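You operate a simulated robot arm through the tools that you are given. There is no shell and no other tool.

Carry out the task below with a simulated robot arm. There is one attempt and no reset: what you move stays moved.

Task
Lid the red and green cups and stand them on the teal tray. Set down upright: what you pick out.

Only the result counts: the job must be done as asked and must still hold three seconds after the hand-in. Knocking over, shifting, dropping, spilling or breaking anything else fails it. A push-on lid holds only when it is set on centred and level and pressed home; a screw cap is set on level and turned clockwise until tight.

Robot
A 6-joint arm with a two-finger parallel gripper, fixed in place. Base frame: the origin is at the foot of the arm, x ahead of it, y to its left, z up; the work surface is at about z = 88. Units: cm, degrees, N and s.
With the tool pointing down near the work surface it reaches from about 36 to 76 cm from the base axis. Its first joint turns from -66.0 to 66.0 degrees. Payload 2.45 kg.
The TCP is the grasp point between the finger pads, 2.4 cm short of the fingertips. In the tool frame z runs along the fingers and y along their closing line. The gripper opens to 6.8 cm. The fingers are 1.7 cm wide and 1 cm thick; the gripper's body (4 by 7 cm) begins 4.1 cm behind the TCP.
Orientation is that of the tool frame in the base frame, as a unit quaternion [w, x, y, z]. With the fingers straight down and closing along the base's y, the tool's x points along the base's -x, its y along +y and its z along -z.

Tools
- The arm moves only by the tool send_rows. Its argument "commands" is a list of rows, each a list of 7 numbers: the gripper command, from -1 (fully open) to 1 (shut), values between in proportion, then the shift along the base's x, y, z in mm, then the turn, a rotation vector about the base's x, y, z in degrees. In form: [[grip, x, y, z, ax, ay, az], ...]. A call has 1 to 20 rows; each row shifts and turns the commanded pose from where the row before left it. Each row takes 0.2 s and may step no farther than 5 cm and 8.6 degrees from the row before; otherwise, or with a gripper value out of range, the whole call is refused. A pose out of reach is approached as far as the arm can. The call stops where the force on the tool passes 40 N (or 10 N more than at its start, if that is more) or the arm is blocked; 0.2 s more then pass. Each finger travels about 10.8 cm/s and halts on what it meets, pressing with about 23 N; the grip force reading is that of the motor and also rises with nothing between the fingers. The clock runs only during rows and for 0.2 s after the last one: add rows that do not move to give the fingers time. It gives the time, the measured TCP pose, the force on the tool (base axes), the opening and the grip force at its end, in the units of the frame above (readings bear some noise), with the torque about the TCP (base axes, N m) and any sound that the robot's microphone picked up.
- Cameras (640 x 400 px; columns grow to the right, rows downward): "scene" is fixed at [16.79, 41.66, 146.13]; the picture's right is [-0.75, -0.66, 0.00], its down [-0.41, 0.46, -0.79] and it looks along [0.52, -0.59, -0.61] (base axes); focal length 253 px, centre (320, 200). "wrist" rides on the gripper at [8.4, 1.1, -7.5] in the tool frame; the picture's right is [-0.13, 0.99, 0.00], its down [-0.60, -0.08, -0.79] and it looks along [-0.79, -0.10, 0.61] (tool axes); focal length 251 px, centre (320, 200). There is no depth. A picture from a camera that has moved, and an enlarged one, comes with that camera's place and axes in the base frame and with its lens.
- get_image(camera): a new picture of that camera. The clock stands still meanwhile.
- close_up(camera, box): a new picture of the part [left, top, right, bottom] of that camera's present view, enlarged. The clock stands still meanwhile.
- close_job(): hands the job in; it is judged then, once.

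Nothing tells you positions but the pictures and the camera data. Unless the task says otherwise, let go and move clear before handing in.

The tools are called after "Emit:" as name(argument=value, ...) on one line, values as JSON. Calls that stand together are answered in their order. send_rows: Moves the arm, as the interface text tells. Its arguments: {"type":"object","properties":{"commands":{"type":"array"}},"required":["commands"]} The other tools are called the same way: get_image (camera) takes a picture; close_up (camera, box) takes an enlarged picture of a part of a camera's view; close_job () hands the job in.

At the start:

```text
time_s: 0.0
eef_pos: [50.13, 4.45, 130.15]
ee_rot: [0.001, 0.0, 1.0, 0.001]
ft_force: [-0.4, -0.4, 0.1]
wrist_torque: [0.03, 0.0, 0.03]
gripper_width: 6.78
finger_force: 0.1
```

scene: 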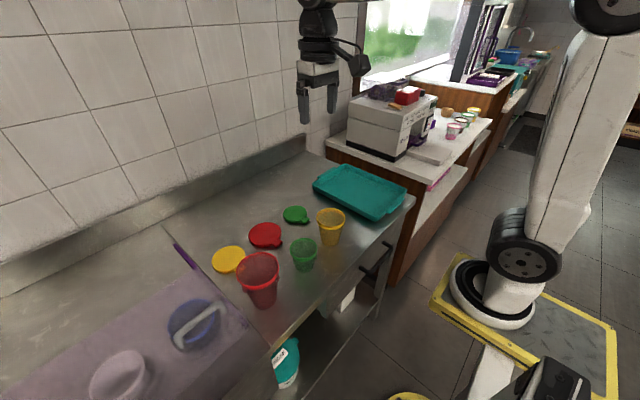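
wrist: 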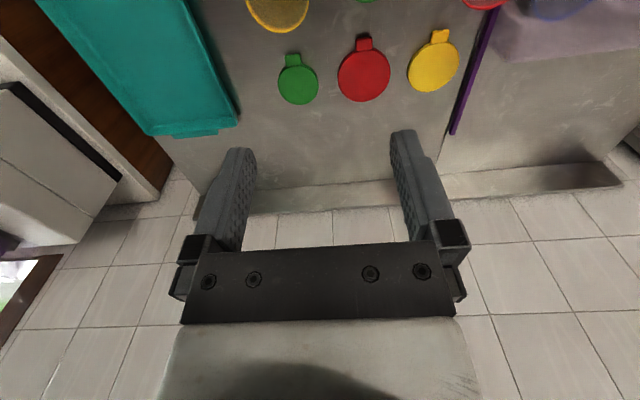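

I see three cups (red large, green small, yellow) and three tabbed lids on the steel counter, with the teal tray beyond them. I'll enlarge the views to locate everything before moving.

Emit:
close_up(camera="scene", box=[190, 150, 430, 320])

Emit:
close_up(camera="scene", box=[200, 190, 360, 310])

Emit:
close_up(camera="wrist", box=[220, 0, 540, 200])

Emit:
get_image(camera="wrist")

```text
2.35 times, centred on (310, 235) of scene
camera zoom: at [16.79, 41.66, 146.13], right [-0.75, -0.66, 0.0], down [-0.41, 0.46, -0.79], along [0.52, -0.59, -0.61], focal length 596 px, centre (344, 118)
```

zoom: 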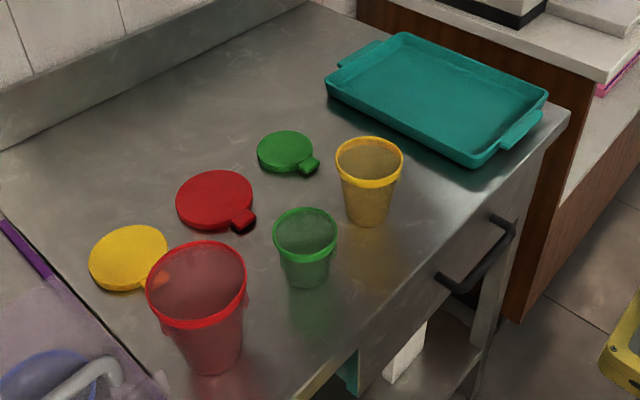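

```text
3.33 times, centred on (280, 250) of scene
camera zoom: at [16.79, 41.66, 146.13], right [-0.75, -0.66, 0.0], down [-0.41, 0.46, -0.79], along [0.52, -0.59, -0.61], focal length 845 px, centre (453, 33)
```

zoom: 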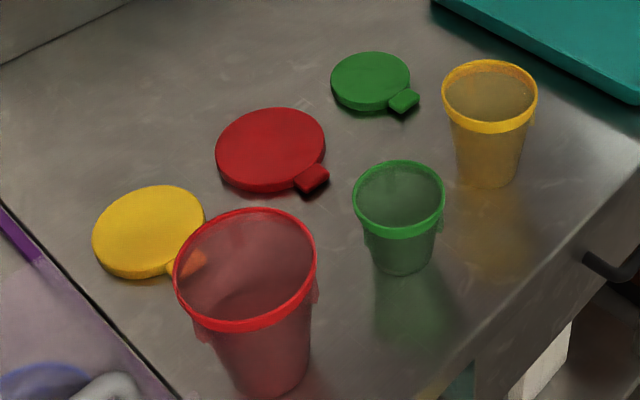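

```text
2.00 times, centred on (380, 100) of wrist
camera zoom: at [41.61, 5.71, 137.61], right [0.13, 0.99, 0.0], down [0.6, -0.08, 0.79], along [0.79, -0.1, -0.61], focal length 503 px, centre (200, 400)
```

zoom: 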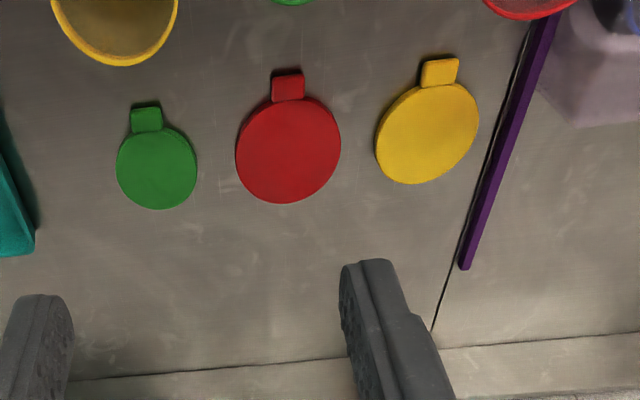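

```text
taken
camera wrist: at [41.61, 5.71, 137.61], right [0.13, 0.99, 0.0], down [0.6, -0.08, 0.79], along [0.79, -0.1, -0.61], focal length 251 px, centre (320, 200)
```

wrist: 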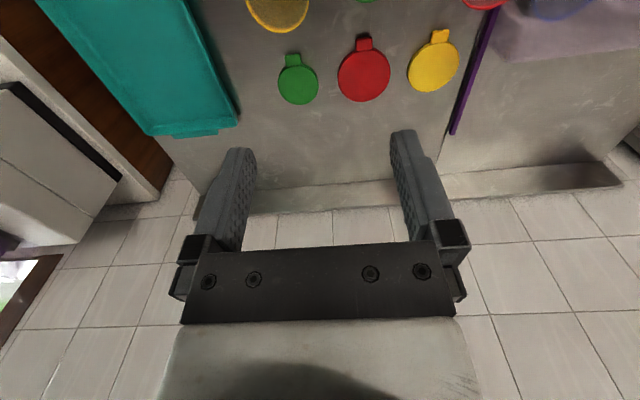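

The red lid is near (66.6, 11.2), the green lid near (67.5, -2.5), the red cup near (49.5, 25) and the green cup near (48.8, 11.6). The tray covers about x 43–73, y -17 to -39. I'll pull the hand back so the wrist camera can see the cups from above.

Emit:
send_rows(commands=[[-1, -40, 30, 0, 0, 0, 0], [-1, -40, 30, 0, 0, 0, 0], [-1, -40, 30, 0, 0, 0, 0], [-1, 0, 0, 0, 0, 0, 0]])

Emit:
get_image(camera="wrist")

```text
time_s: 1.0
eef_pos: [38.01, 13.66, 130.25]
ee_rot: [0.002, 0.001, 1.0, 0.001]
ft_force: [0.5, 0.8, -0.2]
wrist_torque: [0.0, -0.01, 0.0]
gripper_width: 6.78
finger_force: 0.1
```

```text
taken
camera wrist: at [29.51, 14.91, 137.67], right [0.13, 0.99, 0.0], down [0.6, -0.08, 0.79], along [0.79, -0.1, -0.61], focal length 251 px, centre (320, 200)
```

wrist: 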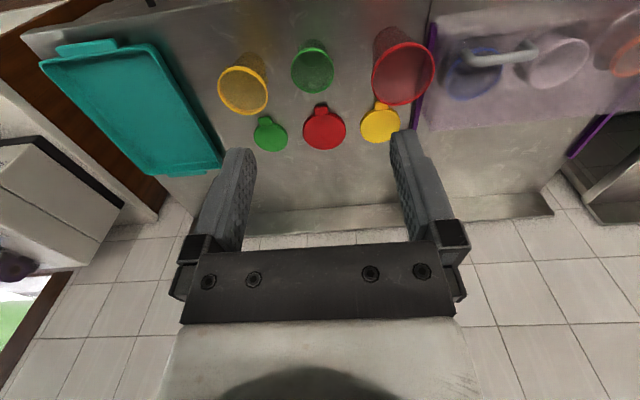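

Emit:
close_up(camera="wrist", box=[200, 10, 456, 170])

Emit:
close_up(camera="wrist", box=[270, 20, 430, 120])

Emit:
close_up(camera="wrist", box=[30, 20, 254, 180])

Emit:
close_up(camera="scene", box=[225, 235, 325, 315])

```text
2.50 times, centred on (328, 90) of wrist
camera zoom: at [29.51, 14.91, 137.67], right [0.13, 0.99, 0.0], down [0.6, -0.08, 0.79], along [0.79, -0.1, -0.61], focal length 629 px, centre (300, 475)
```

zoom: 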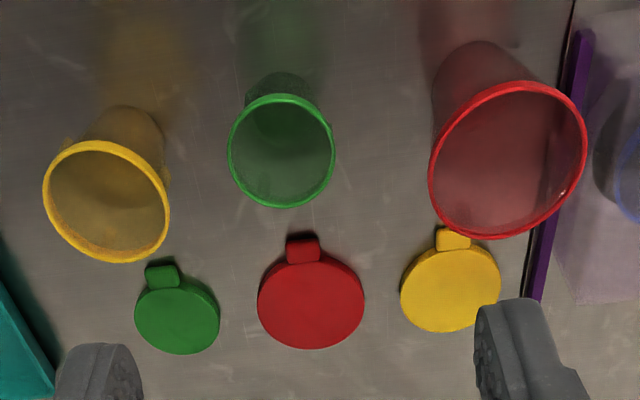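

```text
4.00 times, centred on (350, 70) of wrist
camera zoom: at [29.51, 14.91, 137.67], right [0.13, 0.99, 0.0], down [0.6, -0.08, 0.79], along [0.79, -0.1, -0.61], focal length 1006 px, centre (200, 720)
```

zoom: 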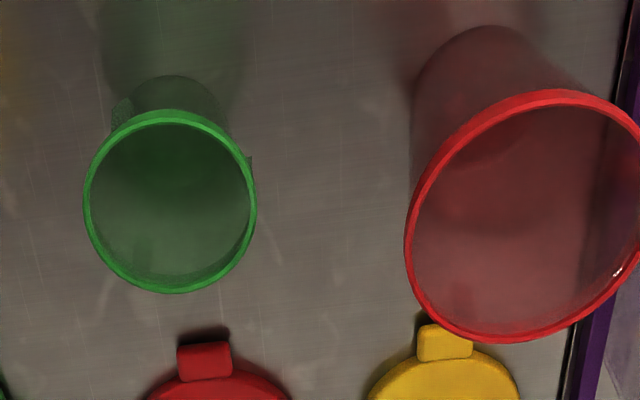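

```text
2.50 times, centred on (142, 100) of wrist
camera zoom: at [29.51, 14.91, 137.67], right [0.13, 0.99, 0.0], down [0.6, -0.08, 0.79], along [0.79, -0.1, -0.61], focal length 629 px, centre (765, 450)
```

zoom: 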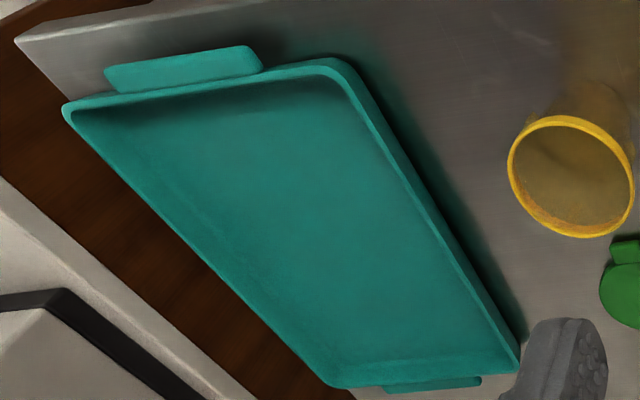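

```text
5.00 times, centred on (275, 275) of scene
camera zoom: at [16.79, 41.66, 146.13], right [-0.75, -0.66, 0.0], down [-0.41, 0.46, -0.79], along [0.52, -0.59, -0.61], focal length 1267 px, centre (545, -175)
```

zoom: 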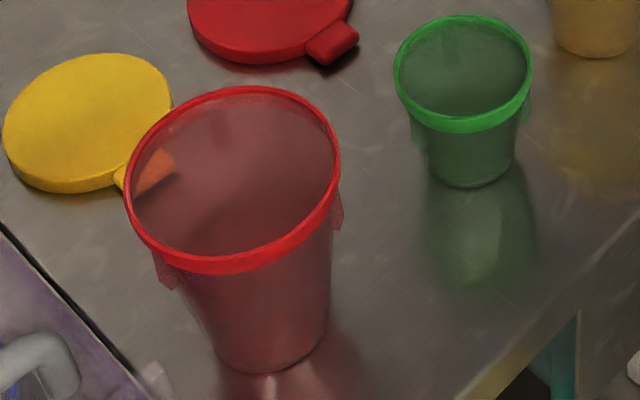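

The cups carry small lugs under their rims, so I need to know which way those point before gripping. I'll lower the hand, staying clear of the cups, for a closer look.

Emit:
send_rows(commands=[[-1, 0, 10, -50, 0, 0, 0], [-1, 0, 10, -50, 0, 0, 0], [-1, 0, 10, -40, 0, 0, 0], [-1, 0, 0, 0, 0, 0, 0]])

Emit:
get_image(camera="wrist")

Emit:
close_up(camera="wrist", box=[200, 0, 440, 150])

```text
refused: row 1 steps farther than a row can; nothing moved
```

```text
taken
camera wrist: at [29.51, 14.91, 137.67], right [0.13, 0.99, 0.0], down [0.6, -0.08, 0.79], along [0.79, -0.1, -0.61], focal length 251 px, centre (320, 200)
```

wrist: 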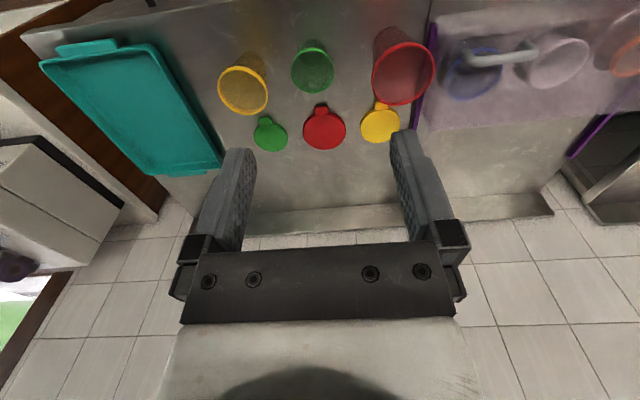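

```text
2.67 times, centred on (320, 75) of wrist
camera zoom: at [29.51, 14.91, 137.67], right [0.13, 0.99, 0.0], down [0.6, -0.08, 0.79], along [0.79, -0.1, -0.61], focal length 670 px, centre (320, 533)
```

zoom: 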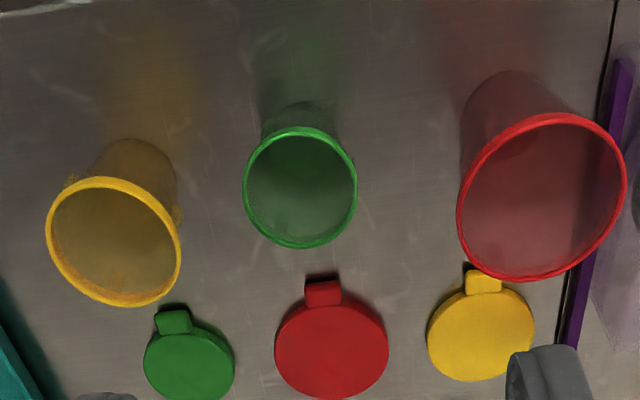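

The step was just over 5 cm, so the call was refused and nothing moved. I'll repeat the descent with smaller steps, keeping the tips well above the rims.

Emit:
send_rows(commands=[[-1, 0, 5, -40, 0, 0, 0], [-1, 0, 5, -40, 0, 0, 0], [-1, 0, 5, -40, 0, 0, 0], [-1, 0, 5, -20, 0, 0, 0], [-1, 0, 0, 0, 0, 0, 0]])

Emit:
get_image(camera="wrist")

Emit:
close_up(camera="wrist", box=[160, 0, 480, 200])

```text
time_s: 2.2
eef_pos: [37.78, 15.75, 116.21]
ee_rot: [0.001, 0.0, 1.0, 0.001]
ft_force: [-0.7, -0.6, 0.7]
wrist_torque: [-0.01, 0.01, -0.01]
gripper_width: 6.82
finger_force: 0.2
```

```text
taken
camera wrist: at [29.27, 17.01, 123.58], right [0.13, 0.99, 0.0], down [0.6, -0.08, 0.79], along [0.79, -0.1, -0.61], focal length 251 px, centre (320, 200)
```

wrist: 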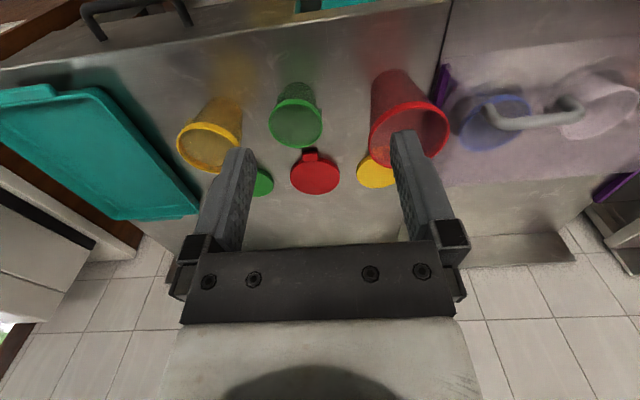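

```text
2.00 times, centred on (320, 100) of wrist
camera zoom: at [29.27, 17.01, 123.58], right [0.13, 0.99, 0.0], down [0.6, -0.08, 0.79], along [0.79, -0.1, -0.61], focal length 503 px, centre (320, 400)
```

zoom: 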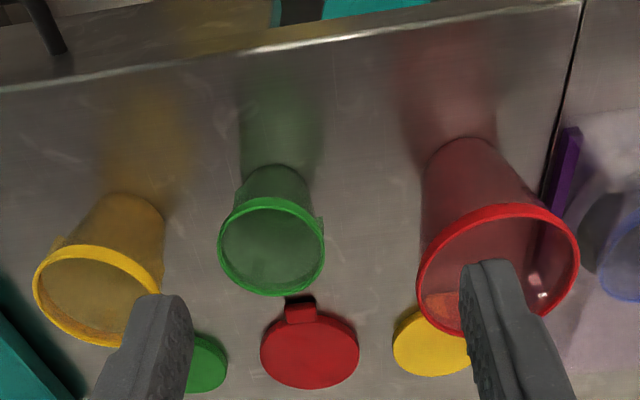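

I can now triangulate the rims: green cup about (48.9, 11.2) with its rim at z≈95.7, red cup about (49.1, 24.8) with its rim at z≈100.2. Next I'll zoom in on the lugs to choose a grip direction.

Emit:
close_up(camera="wrist", box=[256, 70, 336, 120])

Emit:
close_up(camera="wrist", box=[360, 60, 472, 130])

Emit:
close_up(camera="scene", box=[280, 230, 328, 280])

Emit:
close_up(camera="scene", box=[230, 245, 290, 315])

```text
8.00 times, centred on (296, 95) of wrist
camera zoom: at [29.27, 17.01, 123.58], right [0.13, 0.99, 0.0], down [0.6, -0.08, 0.79], along [0.79, -0.1, -0.61], focal length 2012 px, centre (512, 1040)
```

zoom: 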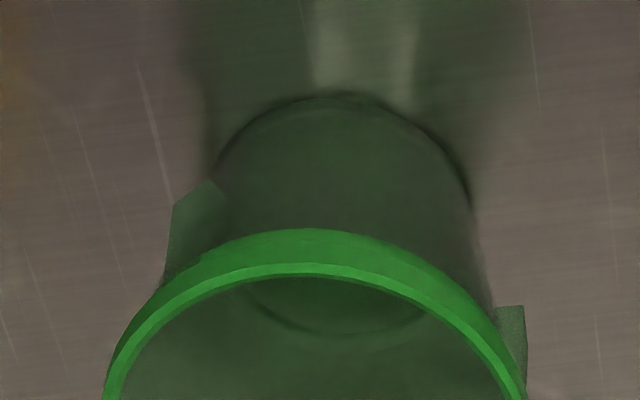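

```text
5.71 times, centred on (416, 95) of wrist
camera zoom: at [29.27, 17.01, 123.58], right [0.13, 0.99, 0.0], down [0.6, -0.08, 0.79], along [0.79, -0.1, -0.61], focal length 1437 px, centre (-229, 800)
```

zoom: 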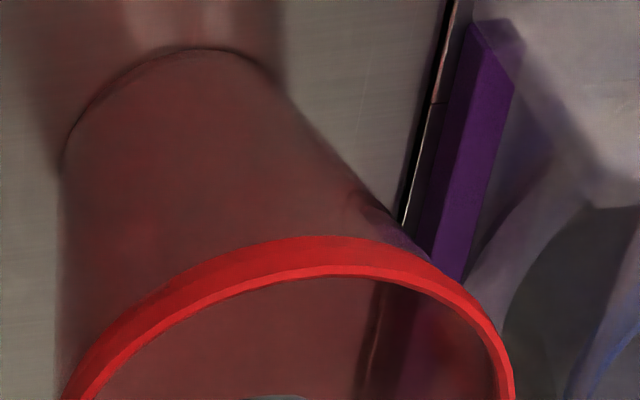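

```text
8.00 times, centred on (304, 255) of scene
camera zoom: at [16.79, 41.66, 146.13], right [-0.75, -0.66, 0.0], down [-0.41, 0.46, -0.79], along [0.52, -0.59, -0.61], focal length 2027 px, centre (448, -240)
```

zoom: 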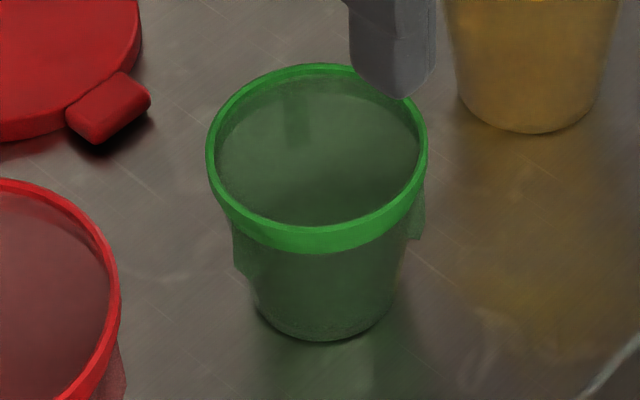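

```text
5.71 times, centred on (260, 280) of scene
camera zoom: at [16.79, 41.66, 146.13], right [-0.75, -0.66, 0.0], down [-0.41, 0.46, -0.79], along [0.52, -0.59, -0.61], focal length 1448 px, centre (663, -257)
```

zoom: 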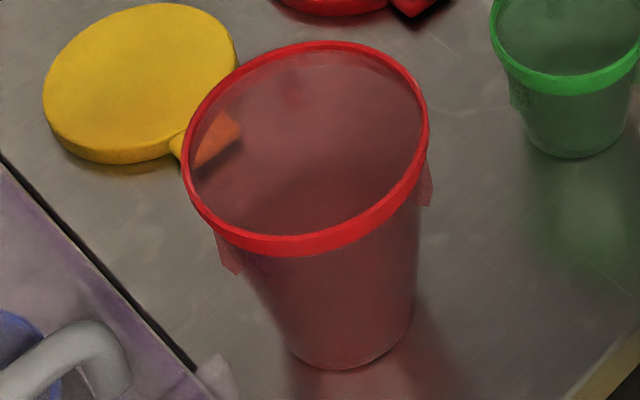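

The lugs sit at roughly 90°, 210° and 330° around each cup, so the wall facing -y is clear of them. I'll grip the green cup there at the rim, with the hand tilted 8° to match the wall's taper, so I hover above it and check first.

Emit:
send_rows(commands=[[0.1, 0, 0, 0, 8, 0, 0], [0.1, 37, -27, -15, 0, 0, 0], [0.1, 37, -27, -15, 0, 0, 0], [0.1, 37, -28, -15, 0, 0, 0], [0.1, 0, 0, -20, 0, 0, 0], [0.1, 0, 0, 0, 0, 0, 0]])

Emit:
get_image(camera="wrist")

Emit:
close_up(camera="scene", box=[240, 150, 400, 270])

```text
time_s: 3.6
eef_pos: [48.9, 7.43, 109.86]
ee_rot: [0.001, 0.0, 0.998, 0.07]
ft_force: [0.1, 0.0, -0.8]
wrist_torque: [0.01, 0.0, 0.03]
gripper_width: 3.09
finger_force: 0.1
```

```text
taken
camera wrist: at [40.43, 7.52, 117.33], right [0.13, 0.98, 0.14], down [0.6, -0.19, 0.77], along [0.79, -0.02, -0.62], focal length 251 px, centre (320, 200)
```

wrist: 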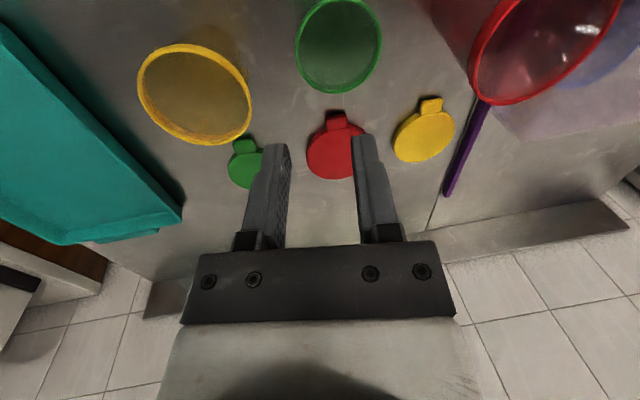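

```text
3.33 times, centred on (320, 210) of scene
camera zoom: at [16.79, 41.66, 146.13], right [-0.75, -0.66, 0.0], down [-0.41, 0.46, -0.79], along [0.52, -0.59, -0.61], focal length 845 px, centre (320, 167)
```

zoom: 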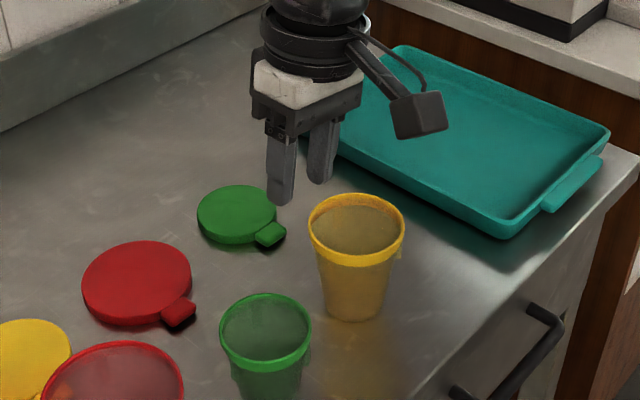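

The hover view puts the green cup's near wall at y≈7.75, which matches my estimate, and the fingers straddle it. I'll descend to just below the rim and check before closing.

Emit:
send_rows(commands=[[0.1, 0, 1, -40, 0, 0, 0], [0.1, 0, 0, -40, 0, 0, 0], [0.1, 0, 0, -30, 0, 0, 0], [0.1, 0, 0, -20, 0, 0, 0], [0.1, 0, 0, 0, 0, 0, 0]])

Emit:
get_image(camera="wrist")

Emit:
close_up(camera="scene", box=[270, 190, 366, 280])

```text
time_s: 4.8
eef_pos: [49.04, 7.38, 96.84]
ee_rot: [0.0, -0.001, 0.997, 0.071]
ft_force: [-0.4, 0.6, 0.4]
wrist_torque: [-0.02, 0.02, 0.0]
gripper_width: 3.04
finger_force: 0.1
```

```text
taken
camera wrist: at [40.53, 7.52, 104.36], right [0.13, 0.98, 0.14], down [0.6, -0.19, 0.78], along [0.79, -0.02, -0.62], focal length 251 px, centre (320, 200)
```

wrist: 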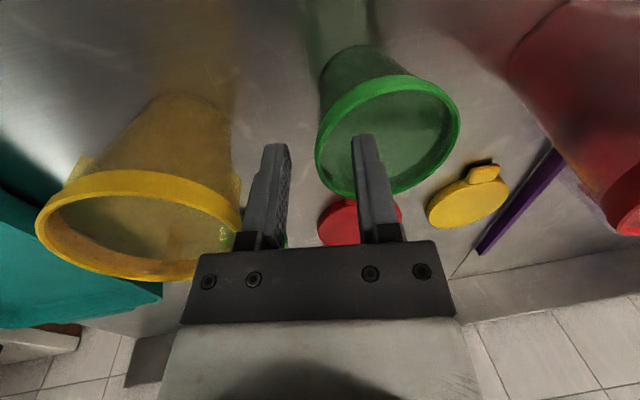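

```text
4.44 times, centred on (318, 235) of scene
camera zoom: at [16.79, 41.66, 146.13], right [-0.75, -0.66, 0.0], down [-0.41, 0.46, -0.79], along [0.52, -0.59, -0.61], focal length 1126 px, centre (329, 44)
```

zoom: 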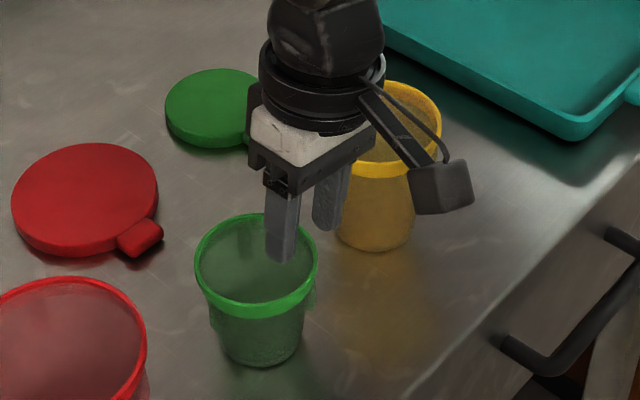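

One finger is inside the cup and one outside, with the wall about midway. I'll close gradually.

Emit:
send_rows(commands=[[0.4, 0, 0, 0, 0, 0, 0], [0.6, 0, 0, 0, 0, 0, 0], [0.75, 0, 0, 0, 0, 0, 0], [0.85, 0, 0, 0, 0, 0, 0], [1, 0, 0, 0, 0, 0, 0], [1, 0, 0, 0, 0, 0, 0]])

Emit:
get_image(camera="wrist")

Emit:
close_up(camera="scene", box=[270, 190, 366, 280])

```text
time_s: 6.2
eef_pos: [49.01, 7.31, 96.87]
ee_rot: [0.002, -0.001, 0.997, 0.072]
ft_force: [0.2, 0.1, 1.1]
wrist_torque: [0.02, 0.02, -0.03]
gripper_width: 0.18
finger_force: 23.3
```

```text
taken
camera wrist: at [40.52, 7.52, 104.39], right [0.13, 0.98, 0.14], down [0.6, -0.19, 0.78], along [0.79, -0.02, -0.62], focal length 251 px, centre (320, 200)
```

wrist: 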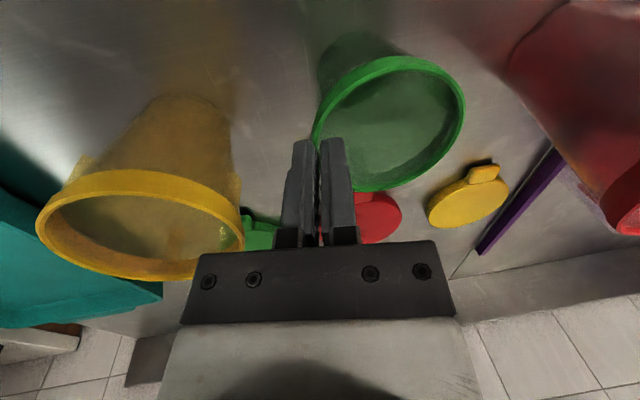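

```text
4.44 times, centred on (318, 235) of scene
camera zoom: at [16.79, 41.66, 146.13], right [-0.75, -0.66, 0.0], down [-0.41, 0.46, -0.79], along [0.52, -0.59, -0.61], focal length 1126 px, centre (329, 44)
```

zoom: 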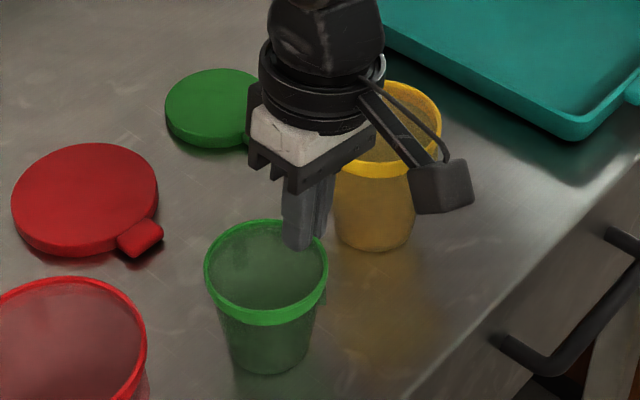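

The cup slid a little but is held (0.18 cm between the pads). I'll lift it a few centimetres and check that it stays upright.

Emit:
send_rows(commands=[[1, 0, 0, 10, 0, 0, 0], [1, 0, 0, 20, 0, 0, 0], [1, 0, 0, 30, 0, 0, 0], [1, 0, 0, 0, 0, 0, 0]])

Emit:
get_image(camera="wrist")

Emit:
close_up(camera="scene", box=[270, 170, 366, 260])

```text
time_s: 7.2
eef_pos: [49.14, 7.37, 102.83]
ee_rot: [0.001, 0.0, 0.998, 0.071]
ft_force: [0.1, -0.1, -0.3]
wrist_torque: [0.01, -0.01, -0.01]
gripper_width: 0.19
finger_force: 23.4
```

```text
taken
camera wrist: at [40.75, 7.54, 110.38], right [0.13, 0.98, 0.14], down [0.6, -0.19, 0.77], along [0.79, -0.02, -0.62], focal length 251 px, centre (320, 200)
```

wrist: 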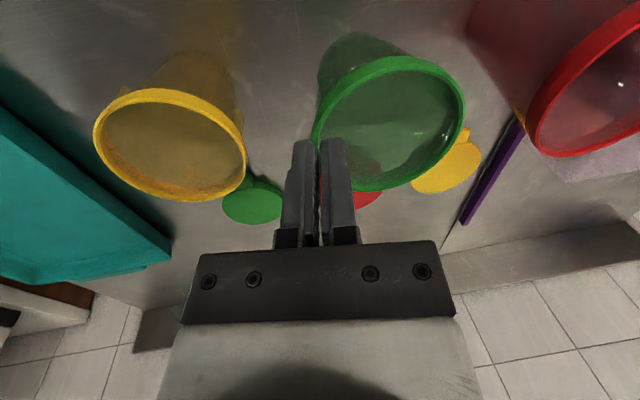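

```text
4.44 times, centred on (318, 215) of scene
camera zoom: at [16.79, 41.66, 146.13], right [-0.75, -0.66, 0.0], down [-0.41, 0.46, -0.79], along [0.52, -0.59, -0.61], focal length 1126 px, centre (329, 133)
```

zoom: 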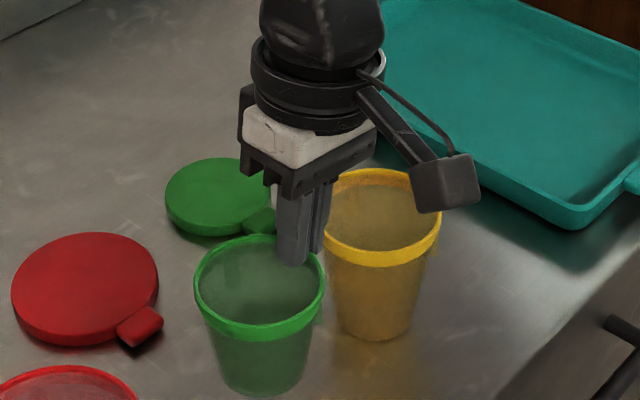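

The cup is off the counter, upright and clear. I'll raise it well over the yellow cup and carry it above the tray.

Emit:
send_rows(commands=[[1, 0, 0, 30, 0, 0, 0], [1, 0, 0, 40, 0, 0, 0], [1, 0, 0, 40, 0, 0, 0], [1, 0, 0, 20, 0, 0, 0], [1, 2, -20, 0, 0, 0, 0], [1, 2, -32, 0, 0, 0, 0], [1, 2, -32, 0, 0, 0, 0], [1, 2, -32, 0, 0, 0, 0], [1, 2, -32, 0, 0, 0, 0], [1, 2, -32, 0, 0, 0, 0], [1, 2, -32, 0, 0, 0, 0], [1, 2, -32, 0, 0, 0, 0], [1, 2, -32, 0, 0, 0, 0], [1, 2, -32, 0, 0, 0, 0], [1, 2, -32, 0, 0, 0, 0], [1, 2, -32, 0, 0, 0, 0], [1, 1, -2, 0, 0, 0, 0], [1, 0, 0, 0, 0, 0, 0]])

Emit:
get_image(camera="wrist")

Emit:
get_image(camera="scene")

```text
time_s: 11.0
eef_pos: [51.36, -30.12, 115.62]
ee_rot: [0.001, 0.001, 0.998, 0.07]
ft_force: [0.3, 0.4, -0.5]
wrist_torque: [-0.03, 0.02, 0.0]
gripper_width: 0.13
finger_force: 23.4
```

```text
taken
camera wrist: at [42.96, -29.91, 123.07], right [0.13, 0.98, 0.14], down [0.6, -0.19, 0.77], along [0.79, -0.02, -0.62], focal length 251 px, centre (320, 200)
```

wrist: 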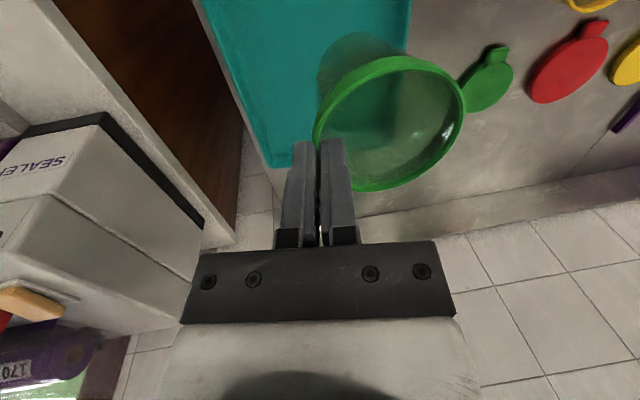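

```text
taken
```

scene: 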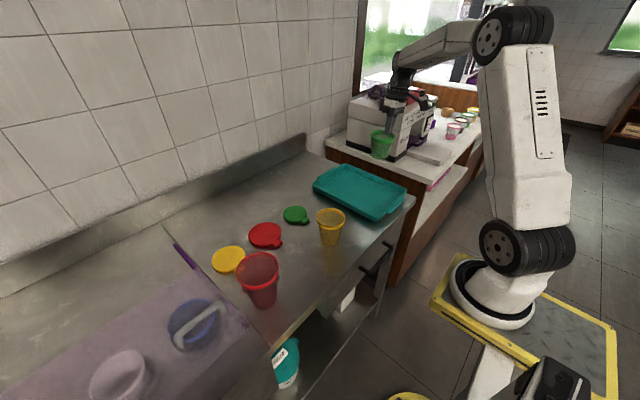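

The cup hangs over the tray's near half, at about (50.8, -26.6), with bounds of x 43–73 and y -16.5 to -38. I'll lower it to just above the tray floor.

Emit:
send_rows(commands=[[1, 0, 0, -40, 0, 0, 0], [1, 0, 0, -40, 0, 0, 0], [1, 0, 0, -40, 0, 0, 0], [1, 0, 0, -25, 0, 0, 0], [1, 0, 0, -10, 0, 0, 0], [1, 0, 0, 0, 0, 0, 0]])

Emit:
close_up(camera="scene", box=[310, 120, 420, 220])

Emit:
get_image(camera="wrist")

```text
time_s: 12.4
eef_pos: [51.54, -30.11, 99.91]
ee_rot: [0.001, 0.001, 0.997, 0.071]
ft_force: [-0.5, 1.0, -0.5]
wrist_torque: [-0.01, 0.0, -0.01]
gripper_width: 0.16
finger_force: 22.5
```

```text
4.00 times, centred on (365, 170) of scene
camera zoom: at [16.79, 41.66, 146.13], right [-0.75, -0.66, 0.0], down [-0.41, 0.46, -0.79], along [0.52, -0.59, -0.61], focal length 1014 px, centre (140, 320)
```

zoom: 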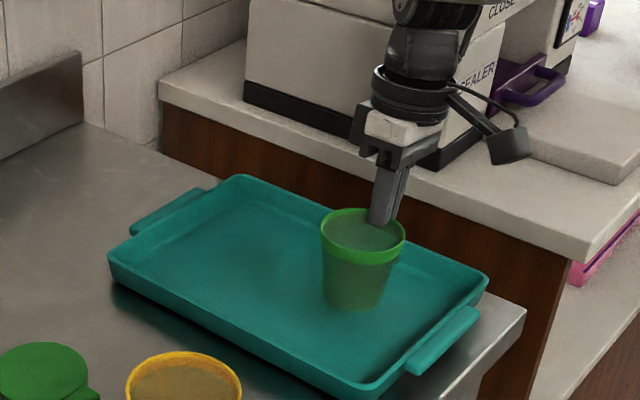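

```text
taken
camera wrist: at [43.08, -29.89, 107.5], right [0.13, 0.98, 0.14], down [0.6, -0.19, 0.78], along [0.79, -0.02, -0.62], focal length 251 px, centre (320, 200)
```

wrist: 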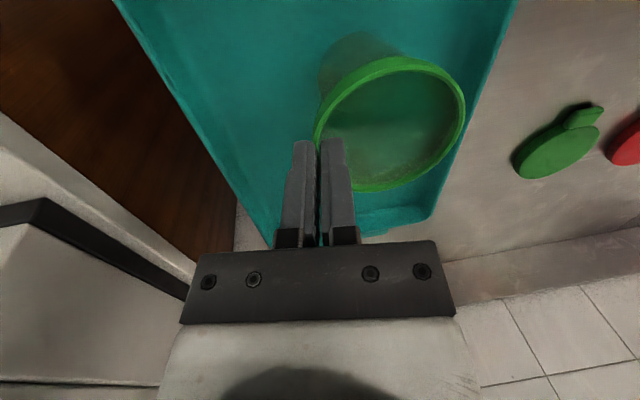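

The cup is above the tray floor with about 2 cm or less to go. I'll step down gently, watching the force.

Emit:
send_rows(commands=[[1, 0, 0, -5, 0, 0, 0], [1, 0, 0, -4, 0, 0, 0], [1, 0, 0, -3, 0, 0, 0], [1, 0, 0, 0, 0, 0, 0]])

```text
time_s: 13.4
eef_pos: [51.7, -29.91, 98.89]
ee_rot: [0.002, 0.0, 0.997, 0.071]
ft_force: [0.6, -0.8, 0.2]
wrist_torque: [0.0, 0.02, 0.02]
gripper_width: 0.15
finger_force: 22.9
```

Emit:
send_rows(commands=[[1, 0, 0, -2, 0, 0, 0], [1, 0, 0, -1, 0, 0, 0], [1, 0, 0, 0, 0, 0, 0]])

```text
time_s: 14.2
eef_pos: [51.77, -30.12, 98.65]
ee_rot: [0.001, 0.0, 0.998, 0.071]
ft_force: [0.0, 0.9, -0.2]
wrist_torque: [-0.03, -0.02, 0.0]
gripper_width: 0.18
finger_force: 22.7
```

No contact yet, so I'll keep lowering in small steps.

Emit:
send_rows(commands=[[1, 0, 0, -2, 0, 0, 0], [1, 0, 0, -1, 0, 0, 0], [1, 0, 0, 0, 0, 0, 0]])

Emit:
close_up(camera="scene", box=[370, 160, 430, 210])

```text
time_s: 15.0
eef_pos: [51.73, -30.18, 98.38]
ee_rot: [0.0, 0.0, 0.997, 0.071]
ft_force: [0.5, -0.3, 0.1]
wrist_torque: [0.01, -0.01, 0.02]
gripper_width: 0.16
finger_force: 23.3
```

```text
8.00 times, centred on (400, 185) of scene
camera zoom: at [16.79, 41.66, 146.13], right [-0.75, -0.66, 0.0], down [-0.41, 0.46, -0.79], along [0.52, -0.59, -0.61], focal length 2027 px, centre (-320, 320)
```

zoom: 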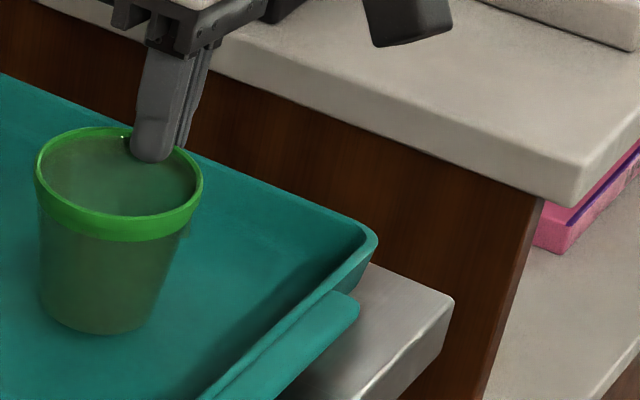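

Emit:
send_rows(commands=[[1, 0, 0, -2, 0, 0, 0], [1, 0, 0, 0, 0, 0, 0]])

Emit:
send_rows(commands=[[1, 0, 0, -2, 0, 0, 0], [1, 0, 0, 0, 0, 0, 0]])

```text
time_s: 15.6
eef_pos: [51.6, -30.05, 98.22]
ee_rot: [0.001, 0.0, 0.997, 0.071]
ft_force: [0.6, -0.1, -0.3]
wrist_torque: [-0.01, 0.02, 0.0]
gripper_width: 0.14
finger_force: 23.1
```

```text
time_s: 16.2
eef_pos: [51.69, -30.03, 98.08]
ee_rot: [0.001, 0.0, 0.997, 0.071]
ft_force: [-0.4, -0.6, 0.3]
wrist_torque: [0.0, 0.03, -0.01]
gripper_width: 0.15
finger_force: 23.4
```

Emit:
send_rows(commands=[[1, 0, 0, -2, 0, 0, 0], [1, 0, 0, 0, 0, 0, 0]])

Emit:
send_rows(commands=[[1, 0, 0, -1, 0, 0, 0], [1, 0, 0, 0, 0, 0, 0]])

```text
time_s: 16.8
eef_pos: [51.78, -30.07, 97.79]
ee_rot: [0.001, 0.0, 0.998, 0.07]
ft_force: [0.5, -0.1, -0.3]
wrist_torque: [0.0, 0.02, -0.03]
gripper_width: 0.15
finger_force: 22.8
```

```text
time_s: 17.4
eef_pos: [51.62, -30.04, 97.65]
ee_rot: [0.001, 0.0, 0.998, 0.07]
ft_force: [-0.3, 0.3, 0.4]
wrist_torque: [-0.02, 0.03, -0.01]
gripper_width: 0.15
finger_force: 22.7
```

Emit:
send_rows(commands=[[1, 0, 0, -1, 0, 0, 0], [1, 0, 0, 0, 0, 0, 0]])

Emit:
send_rows(commands=[[1, 0, 0, -1, 0, 0, 0], [1, 0, 0, 0, 0, 0, 0]])

Emit:
close_up(camera="scene", box=[360, 160, 420, 210])

```text
time_s: 18.0
eef_pos: [51.69, -29.95, 97.56]
ee_rot: [0.001, 0.0, 0.997, 0.071]
ft_force: [0.3, 0.8, 0.3]
wrist_torque: [0.0, 0.03, 0.02]
gripper_width: 0.13
finger_force: 23.0
```

```text
time_s: 18.6
eef_pos: [51.76, -29.99, 97.51]
ee_rot: [0.001, 0.0, 0.997, 0.071]
ft_force: [-0.2, -0.4, -0.1]
wrist_torque: [-0.03, 0.0, -0.02]
gripper_width: 0.15
finger_force: 23.2
```

```text
8.00 times, centred on (390, 185) of scene
camera zoom: at [16.79, 41.66, 146.13], right [-0.75, -0.66, 0.0], down [-0.41, 0.46, -0.79], along [0.52, -0.59, -0.61], focal length 2027 px, centre (-240, 320)
```

zoom: 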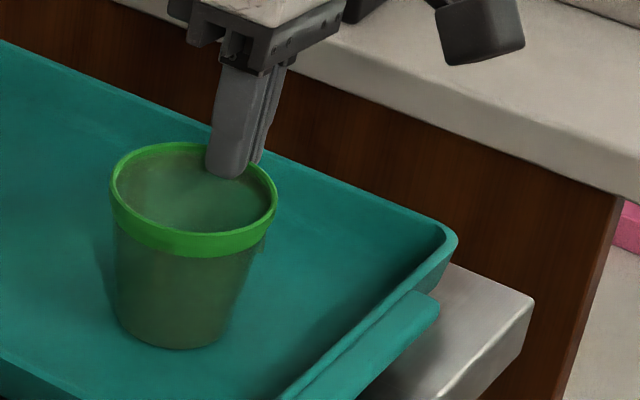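

Emit:
send_rows(commands=[[1, 0, 0, -1, 0, 0, 0], [1, 0, 0, 0, 0, 0, 0]])

Emit:
send_rows(commands=[[1, 0, 0, -1, 0, 0, 0], [1, 0, 0, 0, 0, 0, 0]])

Emit:
send_rows(commands=[[1, 0, 0, -1, 0, 0, 0], [1, 0, 0, 0, 0, 0, 0]])

```text
time_s: 19.2
eef_pos: [51.67, -30.18, 97.48]
ee_rot: [0.0, 0.0, 0.997, 0.072]
ft_force: [-0.3, -0.2, 4.3]
wrist_torque: [0.02, 0.04, -0.01]
gripper_width: 0.17
finger_force: 22.6
```

```text
time_s: 19.8
eef_pos: [51.75, -30.02, 97.28]
ee_rot: [0.002, 0.0, 0.998, 0.069]
ft_force: [-0.9, -3.0, 11.4]
wrist_torque: [0.03, 0.21, 0.07]
gripper_width: 0.14
finger_force: 22.7
```

```text
time_s: 20.4
eef_pos: [51.72, -30.07, 97.27]
ee_rot: [0.003, 0.0, 0.997, 0.071]
ft_force: [-0.5, -1.8, 18.5]
wrist_torque: [0.06, 0.17, 0.03]
gripper_width: 0.14
finger_force: 23.0
```

The cup has touched the tray floor. I'll ease off the pressure, open gently and back straight out.

Emit:
send_rows(commands=[[1, 0, 0, 2, 0, 0, 0], [1, 0, 0, 0, 0, 0, 0], [0.8, 0, 0, 0, 0, 0, 0], [0.6, 0, 0, 0, 0, 0, 0], [0.3, 0, 0, 0, 0, 0, 0], [0.3, 0, 0, 0, 0, 0, 0]])

Emit:
close_up(camera="scene", box=[340, 150, 436, 220])

Emit:
get_image(camera="wrist")

```text
time_s: 21.8
eef_pos: [51.75, -30.1, 97.39]
ee_rot: [0.001, 0.0, 0.998, 0.07]
ft_force: [-0.1, -0.2, -0.3]
wrist_torque: [0.03, -0.04, 0.0]
gripper_width: 2.37
finger_force: 0.1
```

```text
5.71 times, centred on (388, 185) of scene
camera zoom: at [16.79, 41.66, 146.13], right [-0.75, -0.66, 0.0], down [-0.41, 0.46, -0.79], along [0.52, -0.59, -0.61], focal length 1448 px, centre (-69, 286)
```

zoom: 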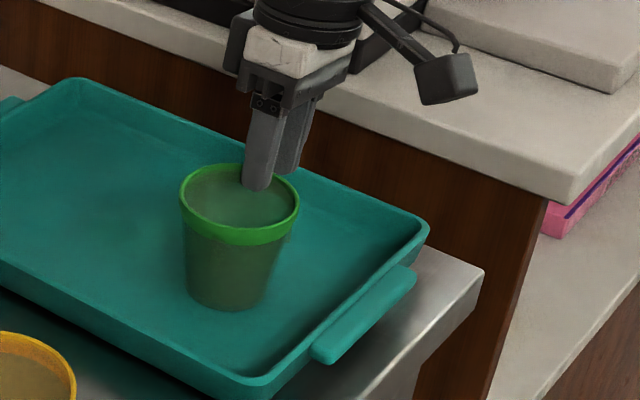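

```text
taken
camera wrist: at [43.23, -29.9, 104.88], right [0.13, 0.98, 0.14], down [0.6, -0.19, 0.77], along [0.79, -0.02, -0.62], focal length 251 px, centre (320, 200)
```

wrist: 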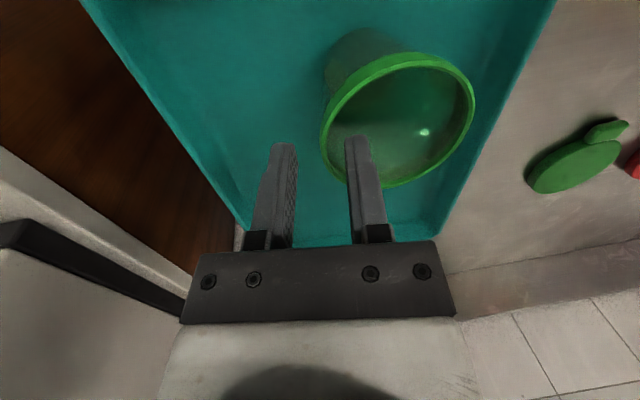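

The green cup stands free on the tray. I'll rise straight out and move over to the red cup, taking a picture when I get there.

Emit:
send_rows(commands=[[0.3, 0, 0, 20, 0, 0, 0], [0.3, 0, 0, 40, 0, 0, 0], [0.1, 0, 0, 45, 0, 0, 0], [0.1, 0, 0, 45, 0, 0, 0], [0.1, -2.4, 40, 5, 0, 0, 0], [0.1, -2.4, 46, 0, 0, 0, 0], [0.1, -2.4, 46, 0, 0, 0, 0], [0.1, -2.4, 46, 0, 0, 0, 0], [0.1, -2.4, 46, 0, 0, 0, 0], [0.1, -2.4, 46, 0, 0, 0, 0], [0.1, -2.4, 46, 0, 0, 0, 0], [0.1, -2.4, 46, 0, 0, 0, 0], [0.1, -2.4, 46, 0, 0, 0, 0], [0.1, -2.4, 46, 0, 0, 0, 0], [0.1, -2.4, 46, 0, 0, 0, 0], [0.1, 0, 0, 0, 0, 0, 0]])

Emit:
get_image(camera="wrist")

Emit:
get_image(camera="scene")

```text
time_s: 25.2
eef_pos: [49.17, 19.86, 113.05]
ee_rot: [0.001, 0.0, 0.997, 0.071]
ft_force: [-0.2, 0.6, -0.3]
wrist_torque: [-0.01, 0.03, 0.01]
gripper_width: 3.05
finger_force: 0.1
```

```text
taken
camera wrist: at [40.63, 19.99, 120.61], right [0.13, 0.98, 0.14], down [0.6, -0.19, 0.78], along [0.79, -0.02, -0.62], focal length 251 px, centre (320, 200)
```

wrist: 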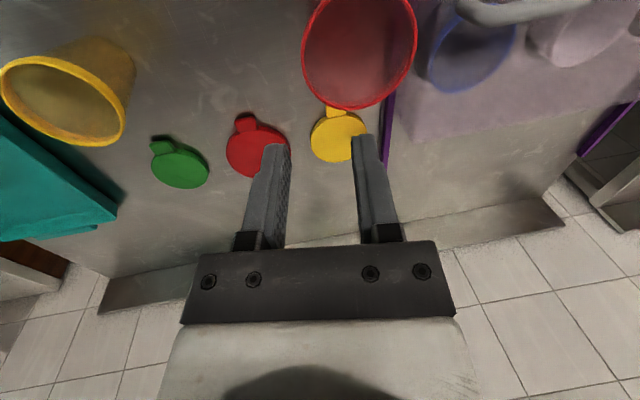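

```text
taken
```

scene: 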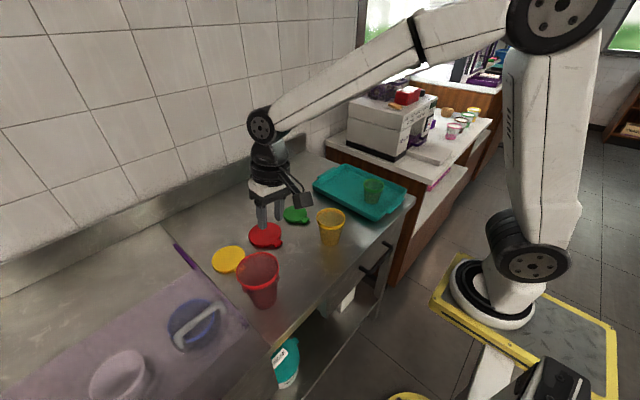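

I'm hovering by the red cup's near wall. I'll zoom to check finger alignment with the wall before descending.

Emit:
close_up(camera="wrist", box=[230, 0, 430, 125])

Emit:
close_up(camera="scene", box=[340, 150, 436, 220])

```text
3.20 times, centred on (330, 62) of wrist
camera zoom: at [40.63, 19.99, 120.61], right [0.13, 0.98, 0.14], down [0.6, -0.19, 0.78], along [0.79, -0.02, -0.62], focal length 805 px, centre (288, 640)
```

zoom: 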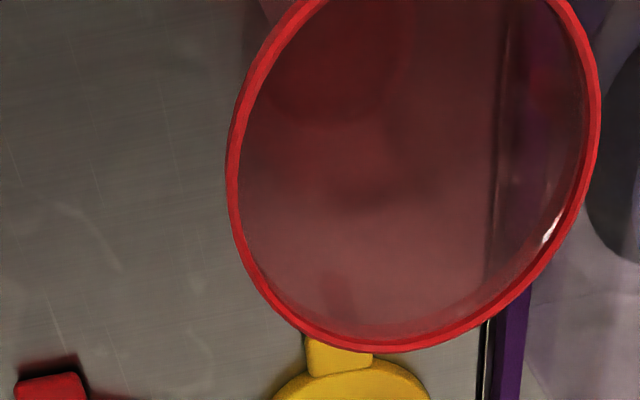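

```text
5.71 times, centred on (388, 185) of scene
camera zoom: at [16.79, 41.66, 146.13], right [-0.75, -0.66, 0.0], down [-0.41, 0.46, -0.79], along [0.52, -0.59, -0.61], focal length 1448 px, centre (-69, 286)
```

zoom: 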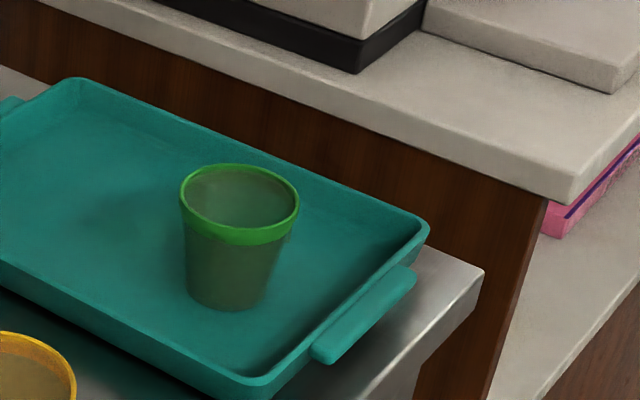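

The red cup's near wall is at y≈20.4, centred on x≈49.5. I'll shift 3 mm to match and descend astride the wall.

Emit:
send_rows(commands=[[0.1, 3, 3, -40, 0, 0, 0], [0.1, 0, 0, -40, 0, 0, 0], [0.1, 0, 0, -25, 0, 0, 0], [0.1, 0, 0, -13, 0, 0, 0], [0.1, 0, 0, 0, 0, 0, 0]])

Emit:
get_image(camera="wrist")

Emit:
close_up(camera="scene", box=[220, 200, 316, 310])

```text
time_s: 26.4
eef_pos: [49.29, 20.28, 101.17]
ee_rot: [0.002, 0.0, 0.997, 0.071]
ft_force: [0.4, 0.4, -0.1]
wrist_torque: [-0.03, 0.0, -0.02]
gripper_width: 3.06
finger_force: 0.0
```

```text
taken
camera wrist: at [40.87, 20.38, 108.7], right [0.13, 0.98, 0.14], down [0.6, -0.19, 0.77], along [0.79, -0.02, -0.62], focal length 251 px, centre (320, 200)
```

wrist: 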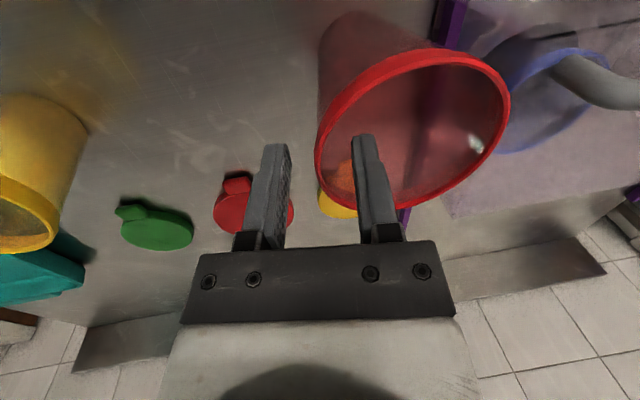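

```text
3.64 times, centred on (268, 255) of scene
camera zoom: at [16.79, 41.66, 146.13], right [-0.75, -0.66, 0.0], down [-0.41, 0.46, -0.79], along [0.52, -0.59, -0.61], focal length 922 px, centre (509, 0)
```

zoom: 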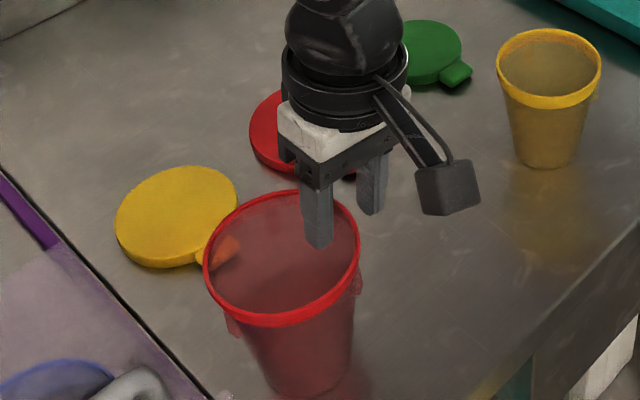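

The fingers straddle the wall evenly, so I'll close gradually.

Emit:
send_rows(commands=[[0.4, 0, 0, 0, 0, 0, 0], [0.6, 0, 0, 0, 0, 0, 0], [0.75, 0, 0, 0, 0, 0, 0], [0.85, 0, 0, 0, 0, 0, 0], [1, 0, 0, 0, 0, 0, 0], [1, 0, 0, 0, 0, 0, 0]])

Emit:
send_rows(commands=[[1, 0, 0, 10, 0, 0, 0], [1, 0, 0, 20, 0, 0, 0], [1, 0, 0, 20, 0, 0, 0], [1, 0, 0, 0, 0, 0, 0]])

Emit:
get_image(camera="wrist")

Emit:
close_up(camera="scene", box=[220, 200, 316, 310])

```text
time_s: 27.8
eef_pos: [49.35, 20.16, 101.22]
ee_rot: [0.001, -0.001, 0.998, 0.07]
ft_force: [0.5, 0.2, 0.7]
wrist_torque: [0.05, 0.04, 0.0]
gripper_width: 0.15
finger_force: 22.6
```

```text
time_s: 28.8
eef_pos: [49.39, 20.1, 106.18]
ee_rot: [0.001, 0.0, 0.997, 0.071]
ft_force: [-0.2, 0.1, -0.1]
wrist_torque: [-0.01, -0.02, 0.03]
gripper_width: 0.13
finger_force: 22.9
```

```text
taken
camera wrist: at [40.97, 20.31, 113.58], right [0.13, 0.98, 0.14], down [0.6, -0.19, 0.77], along [0.79, -0.02, -0.62], focal length 251 px, centre (320, 200)
```

wrist: 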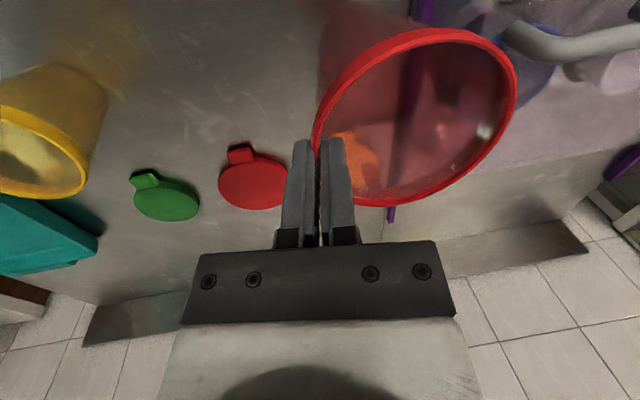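

```text
3.64 times, centred on (268, 255) of scene
camera zoom: at [16.79, 41.66, 146.13], right [-0.75, -0.66, 0.0], down [-0.41, 0.46, -0.79], along [0.52, -0.59, -0.61], focal length 922 px, centre (509, 0)
```

zoom: 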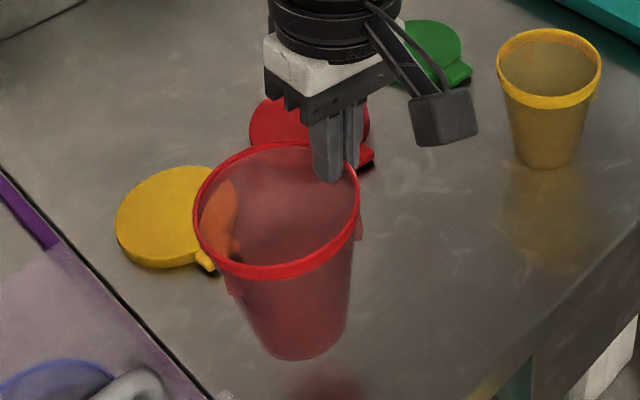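

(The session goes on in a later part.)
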